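You operate a simulated robot arm through the tools that you are given. There is no shell and no other tool. Be economical: measure what you need, move in short steps, check, and stop when the job is done.

You run a simulated robot arm. Do the job below in one go: nothing can be reset, and whatever is moved stays where it is left.

JOB
Move the upright book from the teen bin into cart 2's top row.
Fine: raise the bin's floor first and lower it after; spine out, bookend pushed up to it; the lying books stay.

The check looks at the end state, three seconds after you hand in, the way a careful person would. Anything else that was tipped, shoved, dropped, spilled or broken makes it a failure.

ROBOT AND FRAMES
A 6-joint arm with a two-finger gripper, on a carriage that runs on a rail from [0.003, -1.683] to [-0.001, 0.657] (x, y) and turns from -110 to 222 degrees about z. Base frame: it is fixed where the carriage stands at the start and does not move with it; the origin is on the floor, on the carriage's upright axis, x ahead of it, y to its left, z up; the surface under the hand at the start is at about z = 0.76. Units: m, degrees, N and s.
Its first joint turns from -166.0 to 166.0 degrees. Places, roughly: book [1.5, 0.75, 0.75]; bookend [0.5, 1.75, 0.5]; top shelf of cart 2 [0.6, 0.6, 0.8]. Payload 5 kg.
Tool frame: the origin (TCP) lies between the finger pads and is the grasp point; the fingertips stand 0.03 m ahead of it; z points along the fingers, y is the line along which they close. Largest opening 0.176 m; the body of the gripper starts 0.153 m behind the TCP.
Orientation is that of the tool frame in the base frame, as a unit quaternion [w, x, y, z]. With the fingers straight down and closing along the base's y, the tool's x points along the base's -x, its y along +y and its z along -z.

CONTROLS
- The arm moves only by the tool send_rows. Its argument "steps" is a list of rows, each a list of 7 numbers: the shift along the tool's x, y, z in units of 100 mm (1.0 is 100 mm), then the turn, a rotation vector about the tool's x, y, z in units of 90 degrees (1.0 is 90 degrees), then the gripper command, from -1 (shut) to 1 (fully open), values between in proportion. In form: [[x, y, z, rx, ry, rz, claw], ...]. A call has 1 to 8 rows; each row is the pose to reach, as a shift and turn from the pose commanded when the call began, along the tool's axes at that moment. A call with a number of a shift or a turn outside -1 to 1 is refused whole. Rows are played at 5 a second. More than 0.05 m and 8.6 degrees between two rows, or a gripper value outside its range, and nothing of the call is played. Where a pose cannot be reached the arm comes as near as it can. A force on the tool above 40 N (or 10 N above the force at the start of the call, whichever is more), or a blocked arm, ends the call early, and 0.2 s more pass. The fingers move at their own pace and stop on an object; they squeeze with about 41 N. The grip force told is the motor's: it shows also when the fingers shut on nothing. Time passes only in rows, and 0.2 s behind the last, so rows that repeat a pose let the fingers close. The reply holds the time, the measured pose of the TCP, the force on the tool along the base axes, the opening and the grip force, in the units named above and with some noise, with the torque about the TCP (base axes, N m) and any sound that the robot's microphone picked up.
- Cameras (640 x 400 px; columns grow to the right, rows downward): "scene" is now at [0.0554, 0.2493, 1.5963]; the picture's right is [0.47, -0.88, 0.00], its down [-0.56, -0.29, -0.77] and it looks along [0.69, 0.36, -0.63] (base axes); focal length 249 px, centre (320, 200). "wrist" rides on the gripper at [0.067, -0.009, -0.184] in the tool frame; the picture's right is [0.14, 0.99, 0.00], its down [-0.92, 0.13, -0.36] and it looks along [-0.36, 0.05, 0.93] (tool axes); focal length 251 px, centre (320, 200). There is no depth. A picture from a camera that has moved, and an enlarged one, comes with that camera's place and axes in the base frame and with its lens.
- get_image(camera): a new picture of that camera. It takes no simulated time.
- move_column(by): slides the trunk up (or, below 0, down) by that many m; the arm and the scene camera ride with it, the base frame stays. It gives what a move gives, with no picture.
- drive_base(legs): drives the robot by 1 to 6 legs, each [ahead, left, turn to the left] in m, m and degrees, along the robot's own axes; the way and the turn of a leg run together, so that a leg with both is an arc; at most 1.5 m and 180 degrees a leg. The arm and the cameras ride along, it lands a little off, and it stops where it bumps. It keeps to its track: a leg is cut to what the track allows. It gives what a move gives.
- pan_tilt(pan, tilt): turns the head with the scene camera to pan (to the left, within 120 degrees either way) and tilt (down, from -29 to 69), counted from straight ahead of the robot. It gives what a move gives.
- close_up(camera, box): a new picture of the part [left, top, right, bottom] of that camera's present view, enlarged. It takes no simulated time.
- sign_off(): hands the job in; it is judged then, once.

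Work in short steps. Places have to be worked out from the pictures, the camera data and where the tool is seen: move nearer, look again, correct. Check each grasp and each placing, and mend what went wrong. You have 120 turns and 78 pictures in all, those below and enlarged ones among them. Open the gripper and draw the arm clear of the work before you hand the job in, unless the task says otherwise; then end with one line.

The tools are called after "Request:" as name(argument=value, ...) on one line, values as JSON. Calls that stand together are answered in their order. send_rows: Moves the arm, as the interface text tells. Its arguments: {"type":"object","properties":{"steps":{"type":"array","items":{"type":"array","items":{"type":"number"}}}},"required":["steps"]} The other tools are called the same way: move_column (by) slides the trunk up or down; drive_base (legs) drives the base; pan_tilt (pan, tilt) turns the head that bears the scene camera; get_image (camera) takes a picture; close_up (camera, box) takes an enlarged picture of a part of a camera's view; sign_off () hands the job in.

At the start:

```text
t: 0.0
position: [0.4201, 0.7135, 1.276]
tool_rot: [0.0, -0.001, 1.0, 0.0]
wrist_force: [-0.3, 0.0, 0.3]
ft_torque: [0.0, 0.0, -0.01]
grip_width: 0.1759
gripper_force: 0.0
trunk travel left (down, up): [-0.15, 0.2]
robot x, y, heading: [-0.0025, -0.0036, -0.1]
head pan, tilt: [33.4, 61.8]
```

scene: 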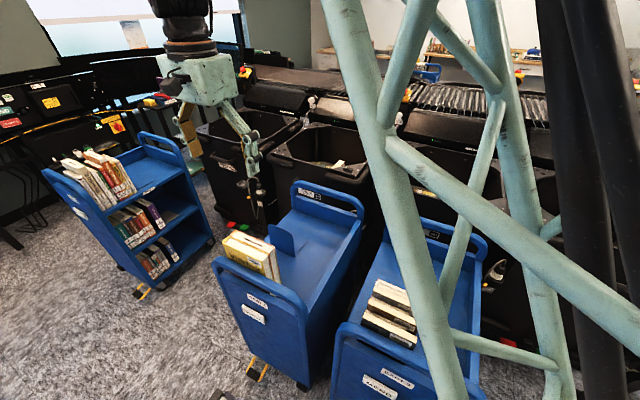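
wrist: 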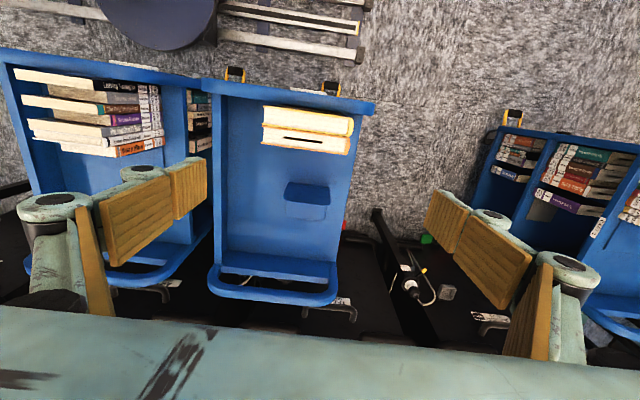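

The start pictures show three carts and a row of bins behind them. I take enlarged views to read the labels.

Request:
close_up(camera="scene", box=[180, 60, 400, 200])

Request:
close_up(camera="scene", box=[200, 180, 480, 400])

Request:
pan_tilt(pan=30, tilt=35)

```text
2.86 times, centred on (290, 130) of scene
camera zoom: at [0.0554, 0.2493, 1.5963], right [0.47, -0.88, 0.0], down [-0.56, -0.29, -0.77], along [0.69, 0.36, -0.63], focal length 711 px, centre (406, 400)
```

zoom: 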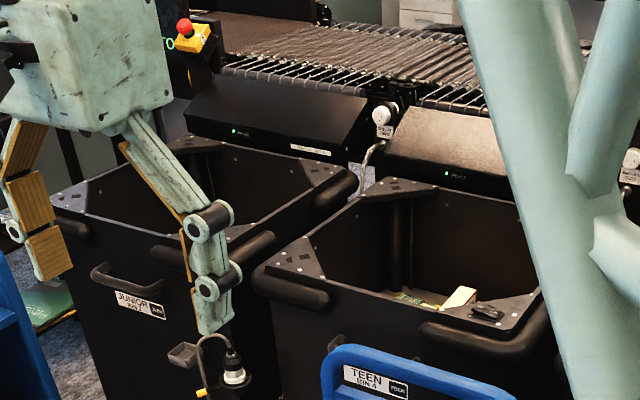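

```text
1.82 times, centred on (340, 290) of scene
camera zoom: at [0.0554, 0.2493, 1.5963], right [0.47, -0.88, 0.0], down [-0.56, -0.29, -0.77], along [0.69, 0.36, -0.63], focal length 452 px, centre (284, 36)
```

zoom: 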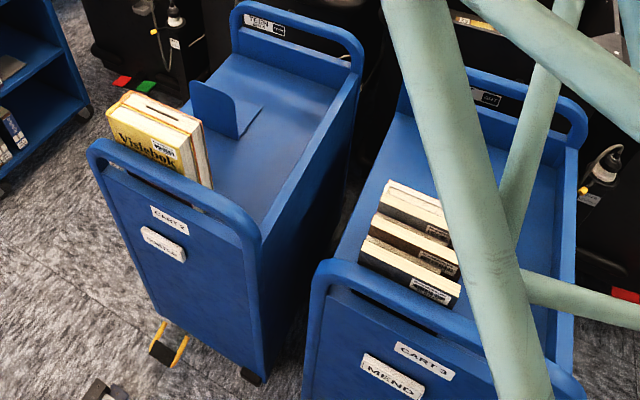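

```text
t: 0.9
position: [0.4183, 0.7109, 1.276]
tool_rot: [0.0, 0.001, 1.0, 0.0]
wrist_force: [-1.2, -0.6, -0.2]
ft_torque: [0.07, -0.1, -0.04]
grip_width: 0.1758
gripper_force: 0.1
trunk travel left (down, up): [-0.15, 0.2]
robot x, y, heading: [0.0006, -0.0001, 0.3]
head pan, tilt: [30.0, 35.0]
```

The bin "TEEN BIN 4" stands behind cart 2. I look at it and at the surroundings with the head turned.

Request:
get_image(camera="scene")

Request:
close_up(camera="wrist", box=[180, 60, 480, 320])

```text
73 pictures are left
camera scene: at [0.0555, 0.2532, 1.6027], right [0.5, -0.87, 0.0], down [-0.5, -0.29, -0.82], along [0.71, 0.41, -0.57], focal length 249 px, centre (320, 200)
```

scene: 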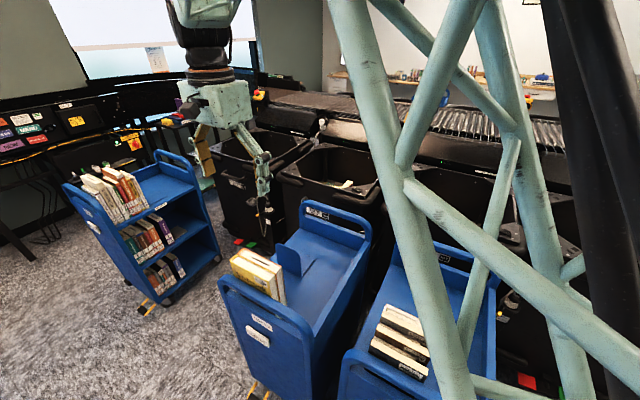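

```text
1.54 times, centred on (330, 190) of wrist
camera zoom: at [0.3508, 0.7022, 1.4609], right [-0.14, 0.99, 0.0], down [0.92, 0.13, 0.36], along [0.36, 0.05, -0.93], focal length 387 px, centre (305, 215)
```

zoom: 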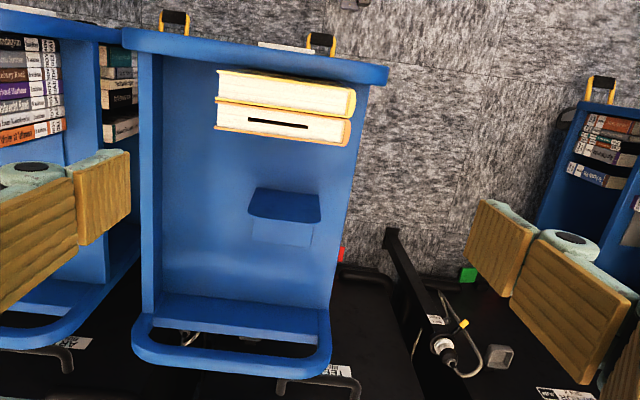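

I enlarge cart 2's top and the floor controls, and move the camera's view toward the bin.

Request:
close_up(camera="scene", box=[210, 190, 390, 310])

Request:
close_up(camera="scene", box=[190, 110, 390, 260])

Request:
close_up(camera="scene", box=[50, 130, 250, 300])

```text
3.33 times, centred on (300, 250) of scene
camera zoom: at [0.0555, 0.2532, 1.6027], right [0.5, -0.87, 0.0], down [-0.5, -0.29, -0.82], along [0.71, 0.41, -0.57], focal length 829 px, centre (387, 33)
```

zoom: 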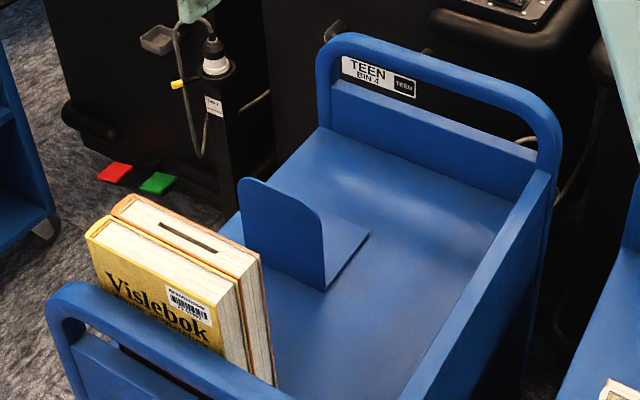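

```text
2.67 times, centred on (290, 185) of scene
camera zoom: at [0.0555, 0.2532, 1.6027], right [0.5, -0.87, 0.0], down [-0.5, -0.29, -0.82], along [0.71, 0.41, -0.57], focal length 664 px, centre (400, 240)
```

zoom: 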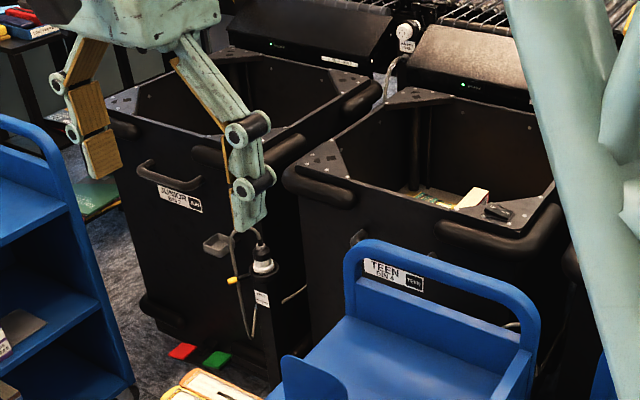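

```text
2.35 times, centred on (150, 215) of scene
camera zoom: at [0.0555, 0.2532, 1.6027], right [0.5, -0.87, 0.0], down [-0.5, -0.29, -0.82], along [0.71, 0.41, -0.57], focal length 586 px, centre (720, 165)
```

zoom: 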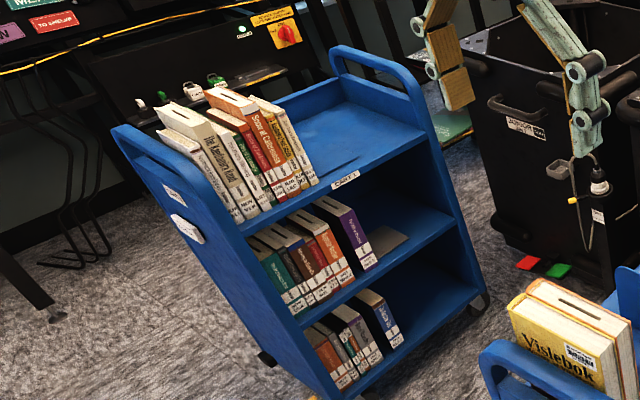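

Cart 2's open side is its left (+y); its books have pages toward −y, so their spines face +y. I drive left a little to look into the teen bin and at the pedals and the pendant.

Request:
drive_base(legs=[[0, 0.4, 0]])

Request:
pan_tilt(pan=5, tilt=35)

Request:
get_image(camera="scene")

Request:
get_image(camera="wrist")

```text
t: 3.5
position: [0.416, 1.1106, 1.2763]
tool_rot: [0.0, -0.002, 1.0, 0.0]
wrist_force: [0.3, 0.4, 1.1]
ft_torque: [0.02, 0.03, -0.02]
grip_width: 0.1758
gripper_force: 0.0
trunk travel left (down, up): [-0.15, 0.2]
robot x, y, heading: [-0.003, 0.3938, 0.2]
head pan, tilt: [30.0, 35.0]
```

```text
t: 4.4
position: [0.4172, 1.1108, 1.2758]
tool_rot: [0.0, -0.001, 1.0, -0.001]
wrist_force: [-1.2, 0.6, -0.1]
ft_torque: [-0.03, -0.02, -0.02]
grip_width: 0.176
gripper_force: 0.0
trunk travel left (down, up): [-0.15, 0.2]
robot x, y, heading: [0.0025, 0.3985, 0.2]
head pan, tilt: [5.0, 35.0]
```

```text
68 pictures are left
camera scene: at [0.066, 0.6153, 1.6027], right [0.09, -1.0, 0.0], down [-0.57, -0.05, -0.82], along [0.82, 0.07, -0.57], focal length 249 px, centre (320, 200)
```

scene: 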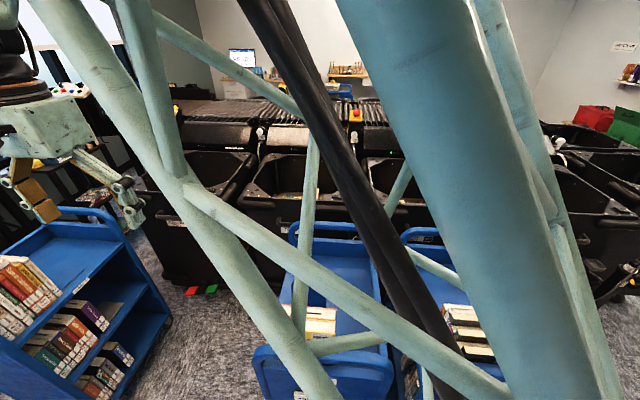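

```text
67 pictures are left
camera wrist: at [0.3486, 1.1017, 1.4599], right [-0.14, 0.99, 0.0], down [0.92, 0.13, 0.36], along [0.36, 0.05, -0.93], focal length 251 px, centre (320, 200)
```

wrist: 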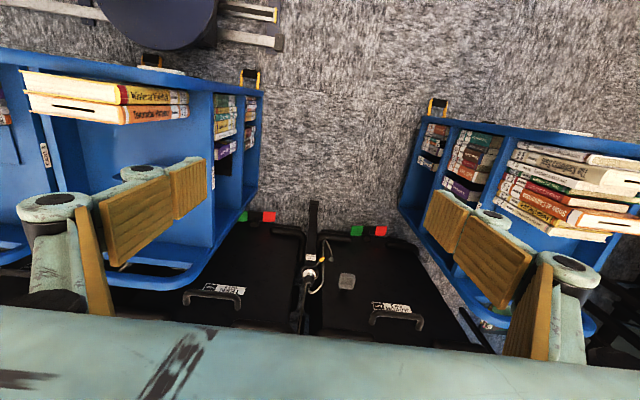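

Each bin has green/red things on the floor, and a hanging pendant sits between the bins. I enlarge these.

Request:
close_up(camera="wrist", box=[170, 190, 420, 346])

Request:
close_up(camera="wrist", box=[280, 220, 360, 320])

Request:
pan_tilt(pan=40, tilt=40)

Request:
get_image(camera="scene")

```text
2.56 times, centred on (295, 268) of wrist
camera zoom: at [0.3486, 1.1017, 1.4599], right [-0.14, 0.99, 0.0], down [0.92, 0.13, 0.36], along [0.36, 0.05, -0.93], focal length 644 px, centre (384, 26)
```

zoom: 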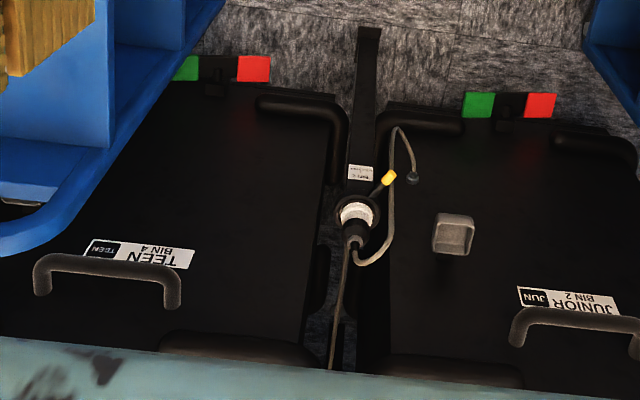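

```text
4.00 times, centred on (320, 270) of wrist
camera zoom: at [0.3486, 1.1017, 1.4599], right [-0.14, 0.99, 0.0], down [0.92, 0.13, 0.36], along [0.36, 0.05, -0.93], focal length 1006 px, centre (320, -80)
```

zoom: 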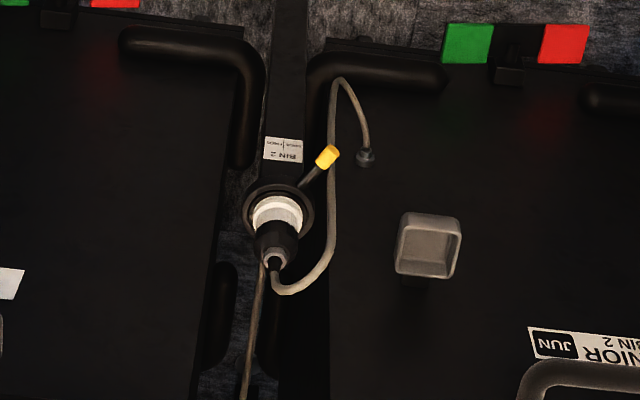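

```text
t: 5.4
position: [0.4166, 1.1102, 1.2759]
tool_rot: [0.001, -0.002, 1.0, -0.001]
wrist_force: [0.6, -0.3, -0.4]
ft_torque: [-0.04, 0.0, 0.02]
grip_width: 0.1763
gripper_force: 0.0
trunk travel left (down, up): [-0.15, 0.2]
robot x, y, heading: [0.0, 0.3962, 0.0]
head pan, tilt: [40.0, 40.0]
```

```text
64 pictures are left
camera scene: at [0.0495, 0.6575, 1.5999], right [0.58, -0.82, 0.0], down [-0.49, -0.35, -0.8], along [0.65, 0.46, -0.6], focal length 249 px, centre (320, 200)
```

scene: 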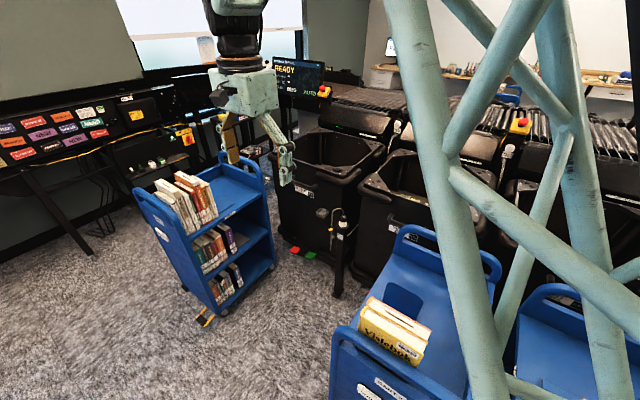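

A screen in the back and a post marked "BIN 2" with a parked plug are visible. I enlarge the screen and the teen bin's rim.

Request:
close_up(camera="scene", box=[260, 50, 340, 110])

Request:
close_up(camera="scene", box=[280, 130, 500, 310])

```text
6.67 times, centred on (300, 80) of scene
camera zoom: at [0.0495, 0.6575, 1.5999], right [0.58, -0.82, 0.0], down [-0.49, -0.35, -0.8], along [0.65, 0.46, -0.6], focal length 1659 px, centre (453, 1000)
```

zoom: 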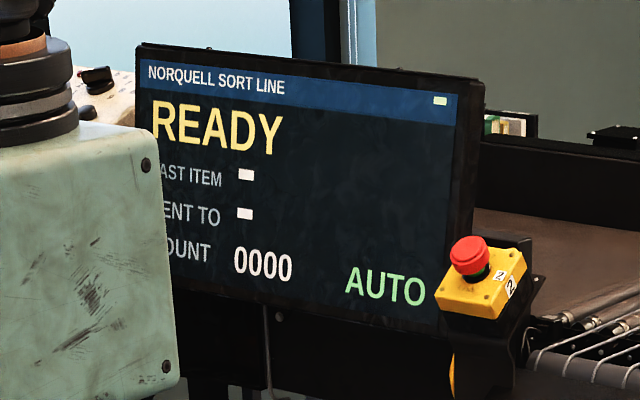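

```text
2.22 times, centred on (390, 220) of scene
camera zoom: at [0.0495, 0.6575, 1.5999], right [0.58, -0.82, 0.0], down [-0.49, -0.35, -0.8], along [0.65, 0.46, -0.6], focal length 553 px, centre (164, 156)
```

zoom: 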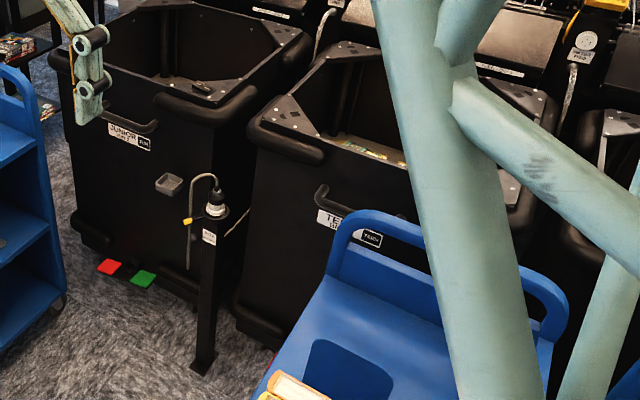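

Both bins carry a small black thing on the near right rim corner. I move the hand over the space before the teen bin to look straight at it with the wrist camera.

Request:
send_rows(steps=[[-0.33, -0.36, 0, 0, 0, 0, 1], [-0.66, -0.72, 0, 0, 0, 0, 1], [-1, -1, 0, 0, 0, 0, 1]])

Request:
send_rows(steps=[[-0.33, -0.36, 0, 0, 0, 0, 1], [-0.66, -0.72, 0, 0, 0, 0, 1], [-1, -1, 0, 0, 0, 0, 1]])

Request:
send_rows(steps=[[-0.33, -0.36, 0, 0, 0, 0, 1], [-0.66, -0.72, 0, 0, 0, 0, 1], [-1, -1, 0, 0, 0, 0, 1]])

Request:
get_image(camera="wrist")

```text
t: 6.2
position: [0.5172, 1.0105, 1.276]
tool_rot: [0.0, -0.002, 1.0, 0.0]
wrist_force: [-0.4, -0.6, 0.1]
ft_torque: [-0.04, -0.08, 0.02]
grip_width: 0.1758
gripper_force: 0.1
trunk travel left (down, up): [-0.15, 0.2]
robot x, y, heading: [-0.0037, 0.3944, 0.1]
head pan, tilt: [40.0, 40.0]
```

```text
t: 7.0
position: [0.6177, 0.9112, 1.2788]
tool_rot: [0.0, -0.001, 1.0, 0.0]
wrist_force: [-0.8, -0.9, -0.1]
ft_torque: [0.01, -0.06, -0.01]
grip_width: 0.1761
gripper_force: 0.0
trunk travel left (down, up): [-0.15, 0.2]
robot x, y, heading: [-0.0013, 0.3964, 0.3]
head pan, tilt: [40.0, 40.0]
```

```text
t: 7.8
position: [0.7163, 0.8133, 1.2745]
tool_rot: [0.0, -0.002, 1.0, 0.0]
wrist_force: [-0.1, 0.7, 0.2]
ft_torque: [0.04, 0.0, -0.02]
grip_width: 0.176
gripper_force: 0.0
trunk travel left (down, up): [-0.15, 0.2]
robot x, y, heading: [-0.0029, 0.3986, 0.5]
head pan, tilt: [40.0, 40.0]
```

```text
61 pictures are left
camera wrist: at [0.6493, 0.8034, 1.4586], right [-0.14, 0.99, 0.0], down [0.92, 0.13, 0.36], along [0.36, 0.05, -0.93], focal length 251 px, centre (320, 200)
```

wrist: 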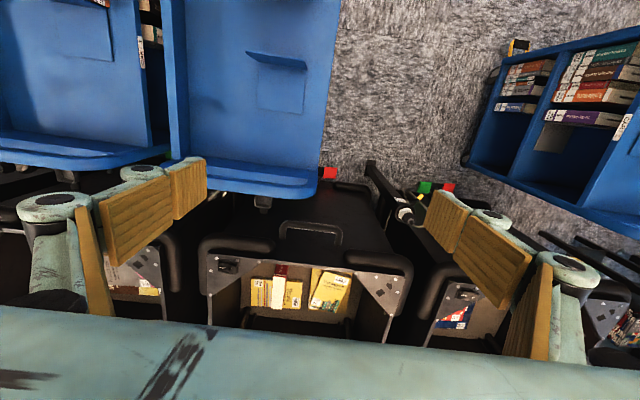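

Now the bin's inside can be seen. I enlarge it, the corner item and the space behind cart 2.

Request:
close_up(camera="wrist", box=[190, 235, 420, 350])

Request:
close_up(camera="wrist", box=[190, 240, 270, 300])

Request:
close_up(camera="wrist", box=[210, 150, 440, 270])

```text
2.78 times, centred on (305, 292) of wrist
camera zoom: at [0.6493, 0.8034, 1.4586], right [-0.14, 0.99, 0.0], down [0.92, 0.13, 0.36], along [0.36, 0.05, -0.93], focal length 700 px, centre (362, -57)
```

zoom: 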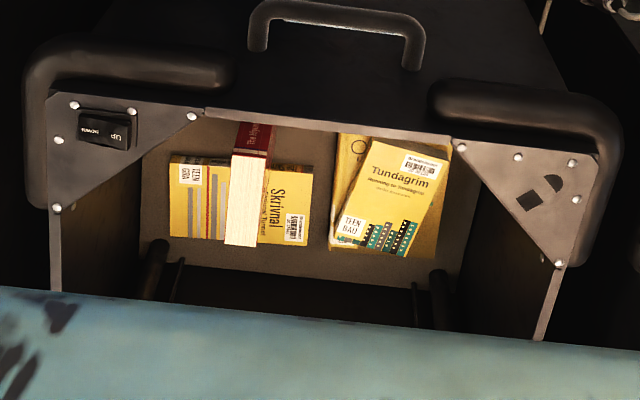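

```text
6.67 times, centred on (230, 270) of wrist
camera zoom: at [0.6493, 0.8034, 1.4586], right [-0.14, 0.99, 0.0], down [0.92, 0.13, 0.36], along [0.36, 0.05, -0.93], focal length 1676 px, centre (920, -267)
```

zoom: 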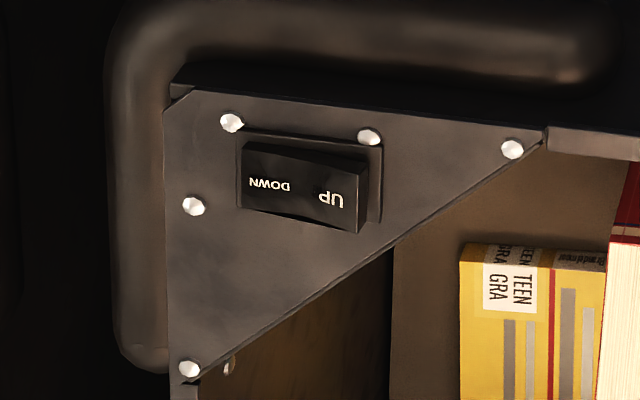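

```text
2.78 times, centred on (325, 210) of wrist
camera zoom: at [0.6493, 0.8034, 1.4586], right [-0.14, 0.99, 0.0], down [0.92, 0.13, 0.36], along [0.36, 0.05, -0.93], focal length 700 px, centre (306, 172)
```

zoom: 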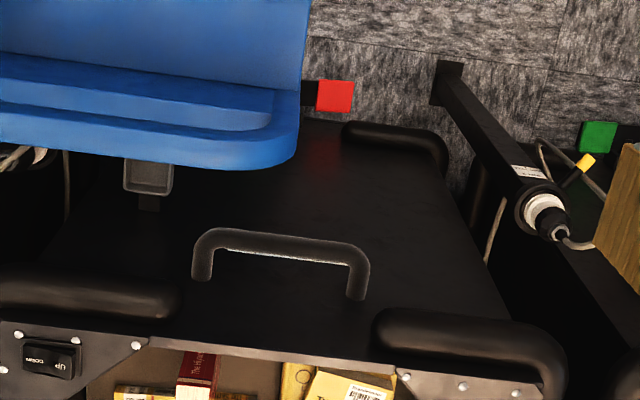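

The rim corner has a rocker switch at about (1.10, 0.63, 0.90), UP on its +y half. The red-spined upright book's top is at about (1.25, 0.745, 0.81), spine toward −x. I move the base left and test the reach straight ahead at this height.

Request:
drive_base(legs=[[0, 0.2, 0]])

Request:
send_rows(steps=[[0, -0.4, 0, 0, 0, 0, 1], [-0.1, -0.8, 0, 0, 0, 0, 0.5], [-0.3, -1, 0, 0, 0, 0, 0], [-0.5, -1, 0, 0, 0, 0, -0.5], [-0.7, -1, 0, 0, 0, 0, -1]])

Request:
send_rows(steps=[[0, -0.45, 0, 0, 0, 0, -1], [-0.2, -0.9, 0, 0, 0, 0, -1], [-0.5, -1, 0, 0, 0, 0, -1], [-0.75, -1, 0, 0, 0, 0, -1], [-1, -1, 0, 0, 0, 0, -1]])

```text
t: 9.5
position: [0.7168, 1.014, 1.2752]
tool_rot: [0.0, 0.0, 1.0, 0.001]
wrist_force: [0.2, 0.1, -0.7]
ft_torque: [-0.03, -0.02, -0.01]
grip_width: 0.176
gripper_force: 0.1
trunk travel left (down, up): [-0.15, 0.2]
robot x, y, heading: [-0.004, 0.5989, -0.2]
head pan, tilt: [40.0, 40.0]
```

```text
t: 10.7
position: [0.7879, 0.9137, 1.2741]
tool_rot: [0.0, 0.0, 1.0, 0.0]
wrist_force: [-0.6, -0.1, -0.4]
ft_torque: [0.02, -0.12, 0.02]
grip_width: 0.0252
gripper_force: 0.4
trunk travel left (down, up): [-0.15, 0.2]
robot x, y, heading: [-0.0031, 0.5985, -0.1]
head pan, tilt: [40.0, 40.0]
```

```text
t: 11.9
position: [0.8882, 0.8147, 1.2738]
tool_rot: [0.0, -0.001, 1.0, -0.001]
wrist_force: [-0.1, 0.3, -0.1]
ft_torque: [0.0, -0.09, 0.01]
grip_width: 0.0
gripper_force: 41.6
trunk travel left (down, up): [-0.15, 0.2]
robot x, y, heading: [-0.0025, 0.5982, 0.4]
head pan, tilt: [40.0, 40.0]
```

Reach is fine so far. I continue toward above the rocker at (1.09, 0.635), staying high.

Request:
send_rows(steps=[[-0.3, -0.4, 0, 0, 0, 0, -1], [-0.6, -0.8, 0, 0, 0, 0, -1], [-0.9, -1, 0, 0, 0, 0, -1], [-1, -1, 0, 0, 0, 0, -1]])

Request:
send_rows(steps=[[-0.3, -0.4, 0, 0, 0, 0, -1], [-0.6, -0.8, 0, 0, 0, 0, -1], [-1, -0.8, 0, 0, 0, 0, -1]])

Request:
get_image(camera="wrist")

```text
t: 12.9
position: [0.9892, 0.7141, 1.2727]
tool_rot: [-0.001, 0.0, 1.0, 0.0]
wrist_force: [0.0, -0.5, -0.2]
ft_torque: [0.06, 0.09, 0.0]
grip_width: 0.0
gripper_force: 41.0
trunk travel left (down, up): [-0.15, 0.2]
robot x, y, heading: [-0.0006, 0.5984, 0.2]
head pan, tilt: [40.0, 40.0]
```

```text
t: 13.7
position: [1.073, 0.6343, 1.2646]
tool_rot: [-0.003, -0.002, 1.0, -0.001]
wrist_force: [2.2, -0.7, -1.3]
ft_torque: [0.01, 0.41, 0.02]
grip_width: 0.0
gripper_force: 41.1
out of reach, approached as far as the arm can: row 3
trunk travel left (down, up): [-0.15, 0.2]
robot x, y, heading: [-0.0032, 0.6055, 0.1]
head pan, tilt: [40.0, 40.0]
```

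```text
57 pictures are left
camera wrist: at [1.0053, 0.6247, 1.4491], right [-0.14, 0.99, 0.0], down [0.92, 0.13, 0.36], along [0.35, 0.05, -0.93], focal length 251 px, centre (320, 200)
```

wrist: 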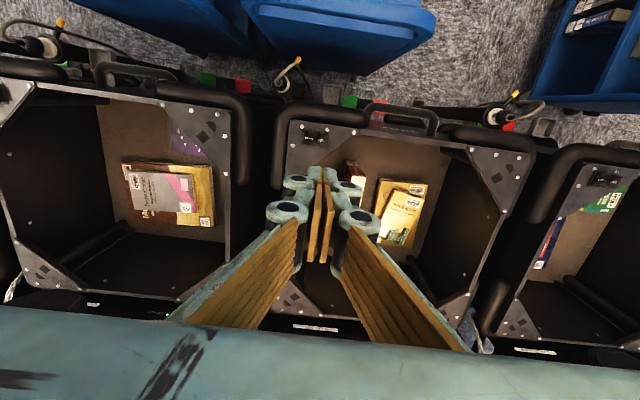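

The arm stops near x = 1.07 with the tool upright at this height. I enlarge the rocker from here for its exact place.

Request:
close_up(camera="wrist", box=[270, 100, 390, 180])

Request:
close_up(camera="wrist", box=[300, 150, 460, 260])

```text
5.00 times, centred on (330, 140) of wrist
camera zoom: at [1.0053, 0.6247, 1.4491], right [-0.14, 0.99, 0.0], down [0.92, 0.13, 0.36], along [0.35, 0.05, -0.93], focal length 1257 px, centre (270, 500)
```

zoom: 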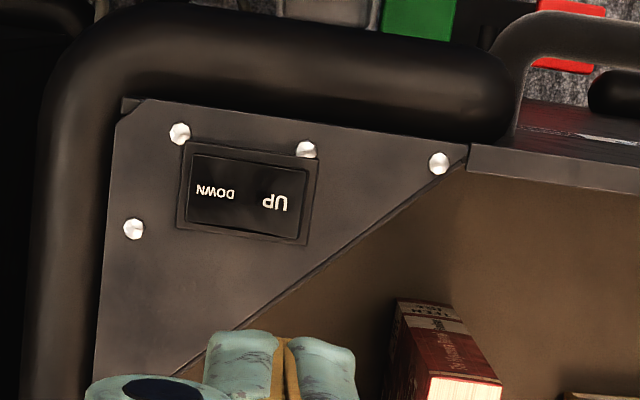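

```text
3.64 times, centred on (380, 205) of wrist
camera zoom: at [1.0053, 0.6247, 1.4491], right [-0.14, 0.99, 0.0], down [0.92, 0.13, 0.36], along [0.35, 0.05, -0.93], focal length 914 px, centre (102, 182)
```

zoom: 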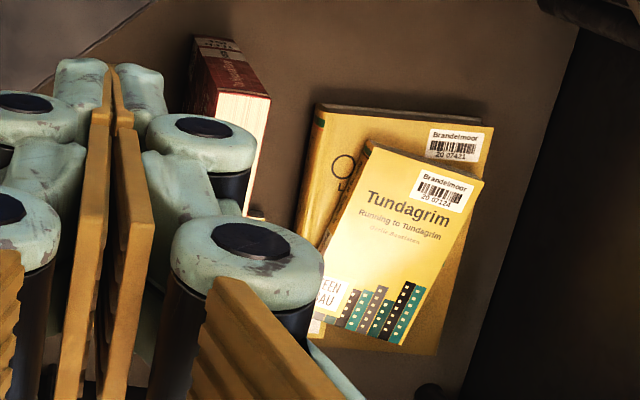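

Triangulated, the UP half is at about (1.073, 0.637, 0.927). I tilt the tool forward by 30° so the lower reach suffices, then lower the trunk.

Request:
send_rows(steps=[[0, 0, 0, 0, -0.09, 0, -1], [0, 0, 0, 0, -0.18, 0, -1], [0, 0, 0, 0, -0.26, 0, -1], [0, 0, 0, 0, -0.34, 0, -1]])

Request:
move_column(by=-0.15)

```text
t: 14.7
position: [1.0747, 0.6334, 1.2638]
tool_rot: [0.262, -0.001, 0.965, -0.001]
wrist_force: [4.1, 0.1, -4.5]
ft_torque: [0.0, 0.35, 0.02]
grip_width: 0.0001
gripper_force: 41.1
trunk travel left (down, up): [-0.15, 0.2]
robot x, y, heading: [0.0028, 0.6003, 0.4]
head pan, tilt: [40.0, 40.0]
```

```text
t: 16.4
position: [1.0707, 0.634, 1.1189]
tool_rot: [0.264, 0.0, 0.965, 0.0]
wrist_force: [0.4, 0.0, -0.3]
ft_torque: [0.03, 0.04, 0.0]
grip_width: 0.0
gripper_force: 41.3
trunk travel left (down, up): [0.0, 0.35]
robot x, y, heading: [-0.0027, 0.5989, -0.0]
head pan, tilt: [40.0, 40.0]
```

Tool now leans 30.7° forward. I descend to about 3 cm above the UP half and take a look.

Request:
send_rows(steps=[[0.2, 0.03, 0.35, 0, 0, 0, -1], [0.4, 0.06, 0.7, 0, 0, 0, -1], [0.64, 0.09, 1.0, 0, 0, 0, -1]])

Request:
get_image(camera="wrist")

```text
t: 17.2
position: [1.0657, 0.6431, 0.9994]
tool_rot: [0.264, -0.001, 0.964, 0.0]
wrist_force: [0.1, -1.3, -0.8]
ft_torque: [0.01, -0.11, -0.01]
grip_width: 0.0001
gripper_force: 40.9
trunk travel left (down, up): [0.0, 0.35]
robot x, y, heading: [0.0013, 0.6021, -0.0]
head pan, tilt: [40.0, 40.0]
```

```text
54 pictures are left
camera wrist: at [0.9141, 0.6332, 1.1246], right [-0.12, 0.99, -0.07], down [0.61, 0.13, 0.78], along [0.78, 0.05, -0.62], focal length 251 px, centre (320, 200)
```

wrist: 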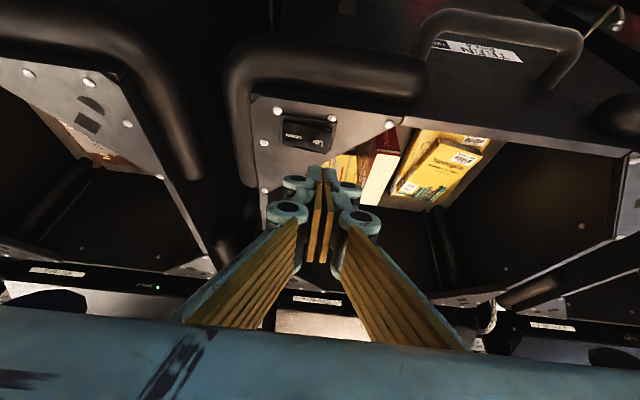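

The place agrees: UP at (1.073, 0.636). I lower onto it and press lightly.

Request:
send_rows(steps=[[0.12, 0.0, 0.34, 0, 0, 0, -1], [0.15, 0.0, 0.39, 0, 0, 0, -1], [0.18, 0.0, 0.44, 0, 0, 0, -1], [0.2, 0.0, 0.475, 0, 0, 0, -1]])

Request:
close_up(camera="wrist", box=[240, 80, 500, 240])

```text
t: 18.2
position: [1.0739, 0.6428, 0.9533]
tool_rot: [0.266, -0.001, 0.964, 0.0]
wrist_force: [-4.3, 3.3, 22.1]
ft_torque: [-0.07, 0.12, -0.05]
grip_width: 0.0002
gripper_force: 40.9
trunk travel left (down, up): [0.0, 0.35]
robot x, y, heading: [-0.0008, 0.5985, 0.3]
head pan, tilt: [40.0, 40.0]
```

```text
2.46 times, centred on (370, 160) of wrist
camera zoom: at [0.9212, 0.6336, 1.077], right [-0.12, 0.99, -0.07], down [0.61, 0.13, 0.78], along [0.79, 0.05, -0.62], focal length 619 px, centre (197, 298)
```

zoom: 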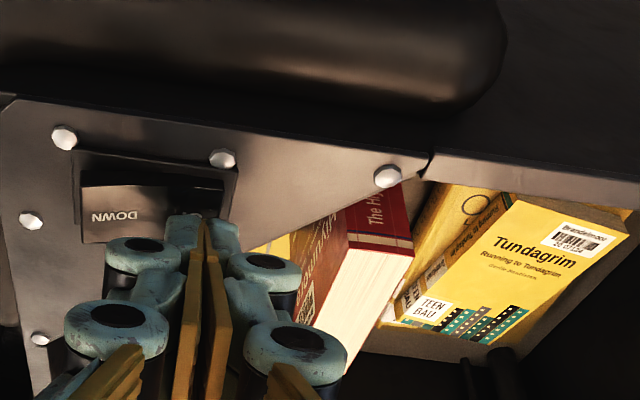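

Contact at 22 N. I hold the press and see whether the floor rises.

Request:
send_rows(steps=[[0, 0, 0, 0, 0, 0, -1], [0, 0, 0, 0, 0, 0, -1], [0, 0, 0, 0, 0, 0, -1], [0, 0, 0, 0, 0, 0, -1], [0, 0, 0, 0, 0, 0, -1]])

Request:
close_up(camera="wrist", box=[240, 80, 500, 240])

```text
t: 19.4
position: [1.0745, 0.6431, 0.9534]
tool_rot: [0.267, -0.002, 0.964, 0.0]
wrist_force: [-2.3, 1.5, 11.5]
ft_torque: [-0.08, 0.02, -0.04]
grip_width: 0.0001
gripper_force: 40.7
trunk travel left (down, up): [0.0, 0.35]
robot x, y, heading: [0.0006, 0.6, 0.2]
head pan, tilt: [40.0, 40.0]
stopped in row 5: the force on the tool passed its limit at 40 N (the readings are from after the stop); the commanded pose is now the measured one
```

```text
2.46 times, centred on (370, 160) of wrist
camera zoom: at [0.9221, 0.6338, 1.0768], right [-0.12, 0.99, -0.07], down [0.6, 0.13, 0.79], along [0.79, 0.05, -0.61], focal length 619 px, centre (197, 298)
```

zoom: 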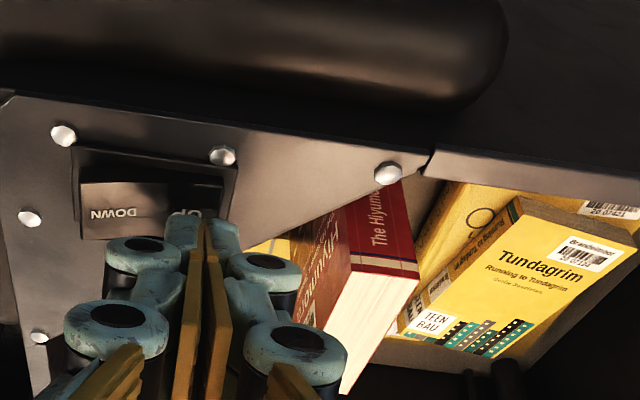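

The floor is rising while UP is pressed. I keep holding.

Request:
send_rows(steps=[[0, 0, 0.01, 0, 0, 0, -1], [0, 0, 0.01, 0, 0, 0, -1], [0, 0, 0.01, 0, 0, 0, -1], [0, 0, 0.01, 0, 0, 0, -1], [0, 0, 0.01, 0, 0, 0, -1], [0, 0, 0.01, 0, 0, 0, -1], [0, 0, 0.01, 0, 0, 0, -1], [0, 0, 0.01, 0, 0, 0, -1]])

Request:
get_image(camera="wrist")

```text
t: 21.2
position: [1.0756, 0.6434, 0.9525]
tool_rot: [0.268, -0.002, 0.964, 0.001]
wrist_force: [5.3, 5.0, 33.8]
ft_torque: [-0.11, -0.13, 0.05]
grip_width: 0.0001
gripper_force: 40.7
trunk travel left (down, up): [0.0, 0.35]
robot x, y, heading: [-0.0024, 0.5998, -0.1]
head pan, tilt: [40.0, 40.0]
```

```text
51 pictures are left
camera wrist: at [0.9221, 0.634, 1.0764], right [-0.12, 0.99, -0.07], down [0.6, 0.13, 0.79], along [0.79, 0.05, -0.61], focal length 251 px, centre (320, 200)
```

wrist: 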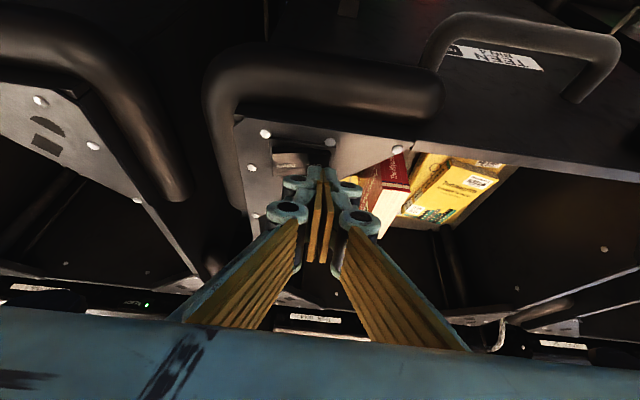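

Still going up, slowly. I hold on with the pose eased by 1 mm to keep the force below the limit.

Request:
send_rows(steps=[[0, 0, -0.01, 0, 0, 0, -1], [0, 0, -0.01, 0, 0, 0, -1], [0, 0, -0.01, 0, 0, 0, -1], [0, 0, -0.01, 0, 0, 0, -1], [0, 0, -0.01, 0, 0, 0, -1], [0, 0, -0.01, 0, 0, 0, -1], [0, 0, -0.01, 0, 0, 0, -1], [0, 0, -0.01, 0, 0, 0, -1]])

Request:
send_rows(steps=[[0, 0, -0.01, 0, 0, 0, -1], [0, 0, -0.01, 0, 0, 0, -1], [0, 0, -0.01, 0, 0, 0, -1], [0, 0, -0.01, 0, 0, 0, -1], [0, 0, -0.01, 0, 0, 0, -1], [0, 0, -0.01, 0, 0, 0, -1], [0, 0, -0.01, 0, 0, 0, -1], [0, 0, -0.01, 0, 0, 0, -1]])

Request:
get_image(camera="wrist")

```text
t: 23.0
position: [1.0739, 0.6431, 0.9528]
tool_rot: [0.267, -0.002, 0.964, 0.001]
wrist_force: [3.5, 5.8, 32.2]
ft_torque: [-0.07, -0.07, 0.03]
grip_width: 0.0
gripper_force: 41.3
trunk travel left (down, up): [0.0, 0.35]
robot x, y, heading: [0.0024, 0.5991, 0.2]
head pan, tilt: [40.0, 40.0]
```

```text
t: 24.8
position: [1.073, 0.6431, 0.9535]
tool_rot: [0.265, -0.001, 0.964, 0.001]
wrist_force: [-2.1, 5.1, 22.3]
ft_torque: [0.02, 0.09, -0.08]
grip_width: 0.0
gripper_force: 40.9
trunk travel left (down, up): [0.0, 0.35]
robot x, y, heading: [-0.0006, 0.6001, -0.0]
head pan, tilt: [40.0, 40.0]
```

```text
50 pictures are left
camera wrist: at [0.9206, 0.6337, 1.077], right [-0.12, 0.99, -0.07], down [0.61, 0.13, 0.78], along [0.79, 0.05, -0.62], focal length 251 px, centre (320, 200)
```

wrist: 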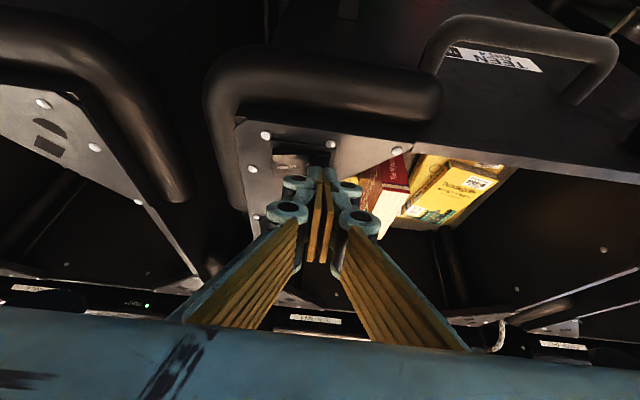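

The view has barely changed since t=19.4. I enlarge the same part for comparison.

Request:
close_up(camera="wrist", box=[240, 80, 500, 240])

```text
2.46 times, centred on (370, 160) of wrist
camera zoom: at [0.9206, 0.6337, 1.077], right [-0.12, 0.99, -0.07], down [0.61, 0.13, 0.78], along [0.79, 0.05, -0.62], focal length 619 px, centre (197, 298)
```

zoom: 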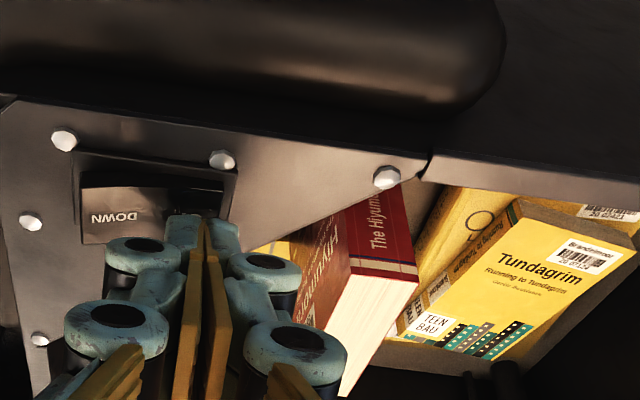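

Nothing moved after t=19.4 though UP is held down. I lift off, look, then press again to see whether it was the end of travel.

Request:
send_rows(steps=[[-0.1, 0, -0.2, 0, 0, 0, -1], [-0.15, 0, -0.3, 0, 0, 0, -1], [-0.1, 0, -0.2, 0, 0, 0, -1], [-0.02, 0, -0.05, 0, 0, 0, -1], [0.0, 0, -0.005, 0, 0, 0, -1], [0, 0, -0.005, 0, 0, 0, -1], [0, 0, -0.005, 0, 0, 0, -1], [0, 0, -0.005, 0, 0, 0, -1]])

Request:
send_rows(steps=[[0, 0, 0, 0, 0, 0, -1], [0, 0, 0, 0, 0, 0, -1], [0, 0, 0, 0, 0, 0, -1], [0, 0, 0, 0, 0, 0, -1], [0, 0, 0, 0, 0, 0, -1]])

Request:
close_up(camera="wrist", box=[240, 80, 500, 240])

```text
t: 26.6
position: [1.073, 0.643, 0.9538]
tool_rot: [0.266, -0.002, 0.964, 0.001]
wrist_force: [-0.3, 1.2, 8.0]
ft_torque: [-0.04, -0.01, 0.04]
grip_width: 0.0
gripper_force: 40.8
trunk travel left (down, up): [0.0, 0.35]
robot x, y, heading: [-0.0007, 0.5973, 0.2]
head pan, tilt: [40.0, 40.0]
```

```text
t: 27.8
position: [1.0733, 0.6434, 0.9535]
tool_rot: [0.265, -0.002, 0.964, 0.001]
wrist_force: [1.2, 1.4, 11.0]
ft_torque: [-0.05, -0.05, 0.01]
grip_width: 0.0
gripper_force: 40.7
trunk travel left (down, up): [0.0, 0.35]
robot x, y, heading: [-0.0013, 0.593, -0.0]
head pan, tilt: [40.0, 40.0]
```

```text
2.46 times, centred on (370, 160) of wrist
camera zoom: at [0.921, 0.6336, 1.0772], right [-0.12, 0.99, -0.07], down [0.61, 0.13, 0.78], along [0.79, 0.05, -0.62], focal length 619 px, centre (197, 298)
```

zoom: 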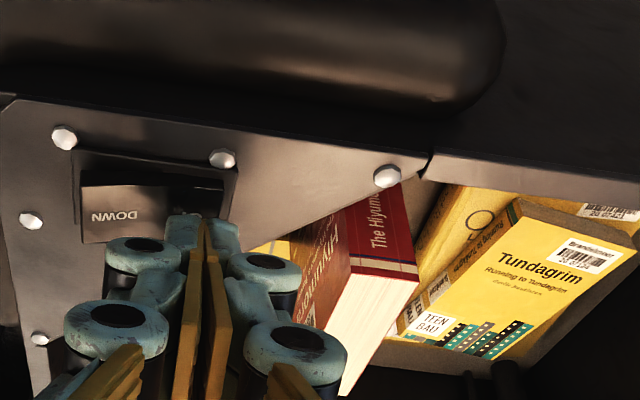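

No further rise: the floor seems at its upper stop. I lift off and raise the trunk to look in from above.

Request:
send_rows(steps=[[-0.2, 0, -0.35, 0, 0, 0, -1], [-0.4, 0, -0.7, 0, 0, 0, -1], [-0.6, 0, -1, 0, 0, 0, -1]])

Request:
move_column(by=0.15)

Request:
send_rows(steps=[[0, 0.4, 0, 0, 0, 0, -0.5], [0, 0.8, 0, 0, 0, 0, 0], [0, 1, 0, 0, 0, 0, 0.5], [0, 1, 0, 0, 0, 0, 1], [0, 1, 0, 0, 0, 0, 1]])

Request:
get_image(camera="wrist")

```text
t: 28.6
position: [1.0737, 0.6439, 1.0698]
tool_rot: [0.265, 0.0, 0.964, 0.001]
wrist_force: [-0.6, -0.1, 0.1]
ft_torque: [0.05, 0.01, -0.02]
grip_width: 0.0
gripper_force: 40.8
trunk travel left (down, up): [0.0, 0.35]
robot x, y, heading: [-0.0005, 0.5973, 0.1]
head pan, tilt: [40.0, 40.0]
```

```text
t: 30.3
position: [1.0753, 0.6433, 1.2195]
tool_rot: [0.266, -0.001, 0.964, 0.0]
wrist_force: [-0.5, -0.2, -0.3]
ft_torque: [-0.02, 0.01, -0.01]
grip_width: 0.0001
gripper_force: 40.8
trunk travel left (down, up): [-0.15, 0.2]
robot x, y, heading: [-0.0008, 0.5988, 0.0]
head pan, tilt: [40.0, 40.0]
```

```text
t: 31.5
position: [1.0739, 0.7429, 1.2183]
tool_rot: [0.265, 0.0, 0.964, 0.0]
wrist_force: [-0.2, 0.6, 0.3]
ft_torque: [0.0, 0.04, 0.03]
grip_width: 0.1759
gripper_force: 0.0
trunk travel left (down, up): [-0.15, 0.2]
robot x, y, heading: [0.0005, 0.5976, 0.4]
head pan, tilt: [40.0, 40.0]
```

```text
47 pictures are left
camera wrist: at [0.9222, 0.7331, 1.3429], right [-0.12, 0.99, -0.07], down [0.61, 0.13, 0.78], along [0.79, 0.05, -0.62], focal length 251 px, centre (320, 200)
```

wrist: 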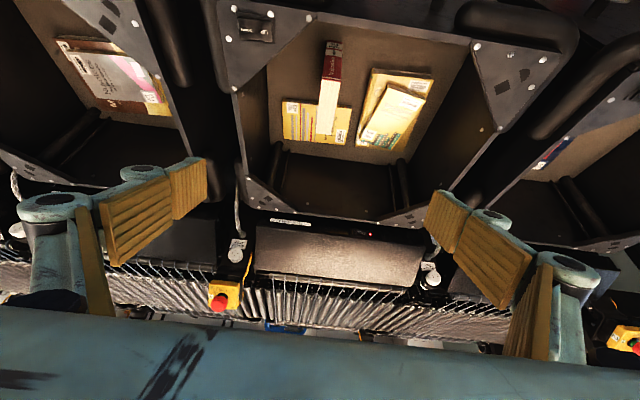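

Request:
close_up(camera="wrist", box=[210, 0, 500, 190])

```text
2.11 times, centred on (355, 95) of wrist
camera zoom: at [0.9222, 0.7331, 1.3429], right [-0.12, 0.99, -0.07], down [0.61, 0.13, 0.78], along [0.79, 0.05, -0.62], focal length 529 px, centre (246, 421)
```

zoom: 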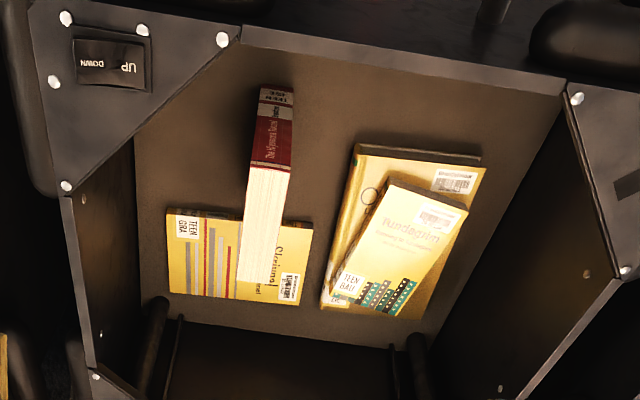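

The upright book stands clear of the lying ones: top face about x 1.16–1.29, y ≈ 0.75, z ≈ 0.86, about 4 cm thick. I lower the trunk and move out over it with the fingers at 0.10 m.

Request:
move_column(by=-0.15)

Request:
send_rows(steps=[[-0.3, 0.03, 0.25, 0, 0, 0, 0.2], [-0.6, 0.06, 0.5, 0, 0, 0, 0.2], [-0.98, 0.08, 0.8, 0, 0, 0, 0.2], [-0.98, 0.08, 0.8, 0, 0, 0, 0.2]])

Request:
get_image(camera="wrist")

```text
t: 33.3
position: [1.0747, 0.7425, 1.0696]
tool_rot: [0.265, -0.001, 0.964, 0.0]
wrist_force: [-0.1, 1.1, 0.5]
ft_torque: [0.03, 0.04, -0.02]
grip_width: 0.1759
gripper_force: 0.0
trunk travel left (down, up): [0.0, 0.35]
robot x, y, heading: [-0.0013, 0.6004, 0.3]
head pan, tilt: [40.0, 40.0]
```

```text
t: 34.3
position: [1.2007, 0.7527, 1.0474]
tool_rot: [0.264, -0.001, 0.965, 0.001]
wrist_force: [0.4, 0.6, -2.2]
ft_torque: [-0.03, -0.09, -0.02]
grip_width: 0.1055
gripper_force: 0.1
trunk travel left (down, up): [0.0, 0.35]
robot x, y, heading: [0.002, 0.5965, 0.1]
head pan, tilt: [40.0, 40.0]
```

```text
45 pictures are left
camera wrist: at [1.0495, 0.7425, 1.172], right [-0.12, 0.99, -0.07], down [0.61, 0.13, 0.78], along [0.78, 0.05, -0.62], focal length 251 px, centre (320, 200)
```

wrist: 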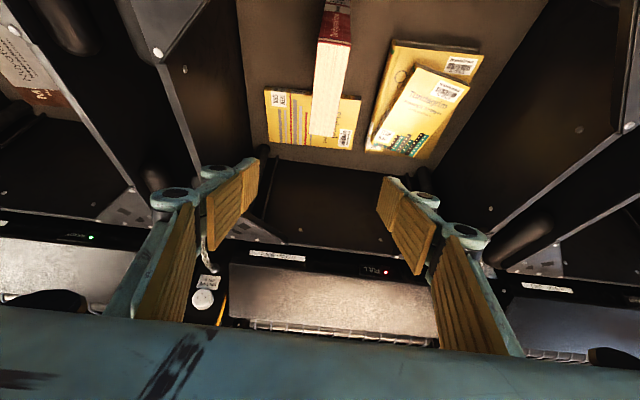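

The triangulation agrees (top z ≈ 0.858, centre y ≈ 0.749). I go down half-way, then to TCP (1.225, 0.75, 0.845).

Request:
send_rows(steps=[[0.12, -0.01, 0.3, 0, 0, 0, 0.2], [0.28, -0.02, 0.6, 0, 0, 0, 0.2], [0.42, -0.03, 0.93, 0, 0, 0, 0.2]])

Request:
send_rows(steps=[[0.12, 0, 0.3, 0, 0, 0, 0.2], [0.28, 0, 0.6, 0, 0, 0, 0.2]])

Request:
get_image(camera="wrist")

```text
t: 35.1
position: [1.2116, 0.748, 0.9511]
tool_rot: [0.266, -0.001, 0.964, 0.0]
wrist_force: [-0.5, -0.4, 1.9]
ft_torque: [-0.01, -0.02, 0.02]
grip_width: 0.1057
gripper_force: 0.1
trunk travel left (down, up): [0.0, 0.35]
robot x, y, heading: [-0.0028, 0.6005, -0.1]
head pan, tilt: [40.0, 40.0]
```

```text
t: 35.7
position: [1.2173, 0.7477, 0.8822]
tool_rot: [0.265, -0.001, 0.964, 0.0]
wrist_force: [-0.9, 0.3, 0.5]
ft_torque: [0.04, -0.08, 0.01]
grip_width: 0.1055
gripper_force: 0.1
trunk travel left (down, up): [0.0, 0.35]
robot x, y, heading: [0.0008, 0.5976, -0.2]
head pan, tilt: [40.0, 40.0]
```

```text
44 pictures are left
camera wrist: at [1.065, 0.7385, 1.0057], right [-0.12, 0.99, -0.07], down [0.61, 0.13, 0.78], along [0.78, 0.05, -0.62], focal length 251 px, centre (320, 200)
```

wrist: 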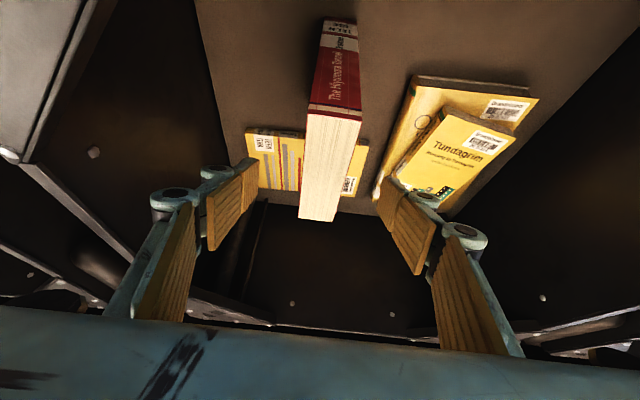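

The fingers straddle the book with room. I go down the last 3.5 cm and close.

Request:
send_rows(steps=[[0.05, 0.02, 0.17, 0, 0, 0, 0.2], [0.11, 0.035, 0.34, 0, 0, 0, 0.2], [0.11, 0.035, 0.34, 0, 0, 0, -0.2], [0.11, 0.035, 0.34, 0, 0, 0, -0.6], [0.11, 0.035, 0.34, 0, 0, 0, -1], [0.11, 0.035, 0.34, 0, 0, 0, -1], [0.11, 0.035, 0.34, 0, 0, 0, -1]])

Request:
get_image(camera="wrist")

```text
t: 37.3
position: [1.2247, 0.7508, 0.8473]
tool_rot: [0.266, -0.002, 0.964, 0.001]
wrist_force: [-1.4, 0.0, 0.9]
ft_torque: [0.03, 0.04, 0.06]
grip_width: 0.037
gripper_force: 41.0
trunk travel left (down, up): [0.0, 0.35]
robot x, y, heading: [-0.0013, 0.5995, 0.1]
head pan, tilt: [40.0, 40.0]
```

```text
43 pictures are left
camera wrist: at [1.0731, 0.7419, 0.9719], right [-0.12, 0.99, -0.07], down [0.61, 0.13, 0.78], along [0.79, 0.05, -0.62], focal length 251 px, centre (320, 200)
```

wrist: 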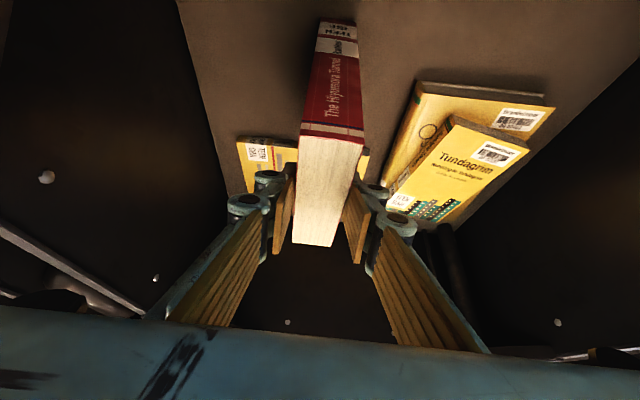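

Gripped at 0.037 m. I lift straight up with the trunk.

Request:
move_column(by=0.05)

Request:
move_column(by=0.3)

Request:
get_image(camera="wrist")

```text
t: 38.2
position: [1.2258, 0.7512, 0.8959]
tool_rot: [0.265, -0.002, 0.964, 0.001]
wrist_force: [0.7, 0.7, -4.0]
ft_torque: [-0.01, 0.0, 0.01]
grip_width: 0.0374
gripper_force: 41.1
trunk travel left (down, up): [-0.05, 0.3]
robot x, y, heading: [-0.0011, 0.6, 0.1]
head pan, tilt: [40.0, 40.0]
```

```text
t: 41.2
position: [1.2257, 0.7514, 1.198]
tool_rot: [0.265, -0.001, 0.964, 0.0]
wrist_force: [-0.1, 0.1, -4.1]
ft_torque: [0.04, 0.01, 0.0]
grip_width: 0.0372
gripper_force: 40.6
trunk travel left (down, up): [-0.35, 0.0]
robot x, y, heading: [-0.0008, 0.5984, -0.0]
head pan, tilt: [40.0, 40.0]
```

```text
42 pictures are left
camera wrist: at [1.0734, 0.742, 1.321], right [-0.12, 0.99, -0.07], down [0.61, 0.13, 0.78], along [0.78, 0.05, -0.62], focal length 251 px, centre (320, 200)
```

wrist: 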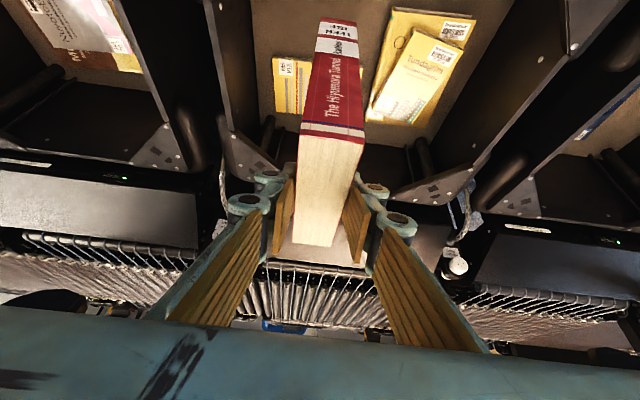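

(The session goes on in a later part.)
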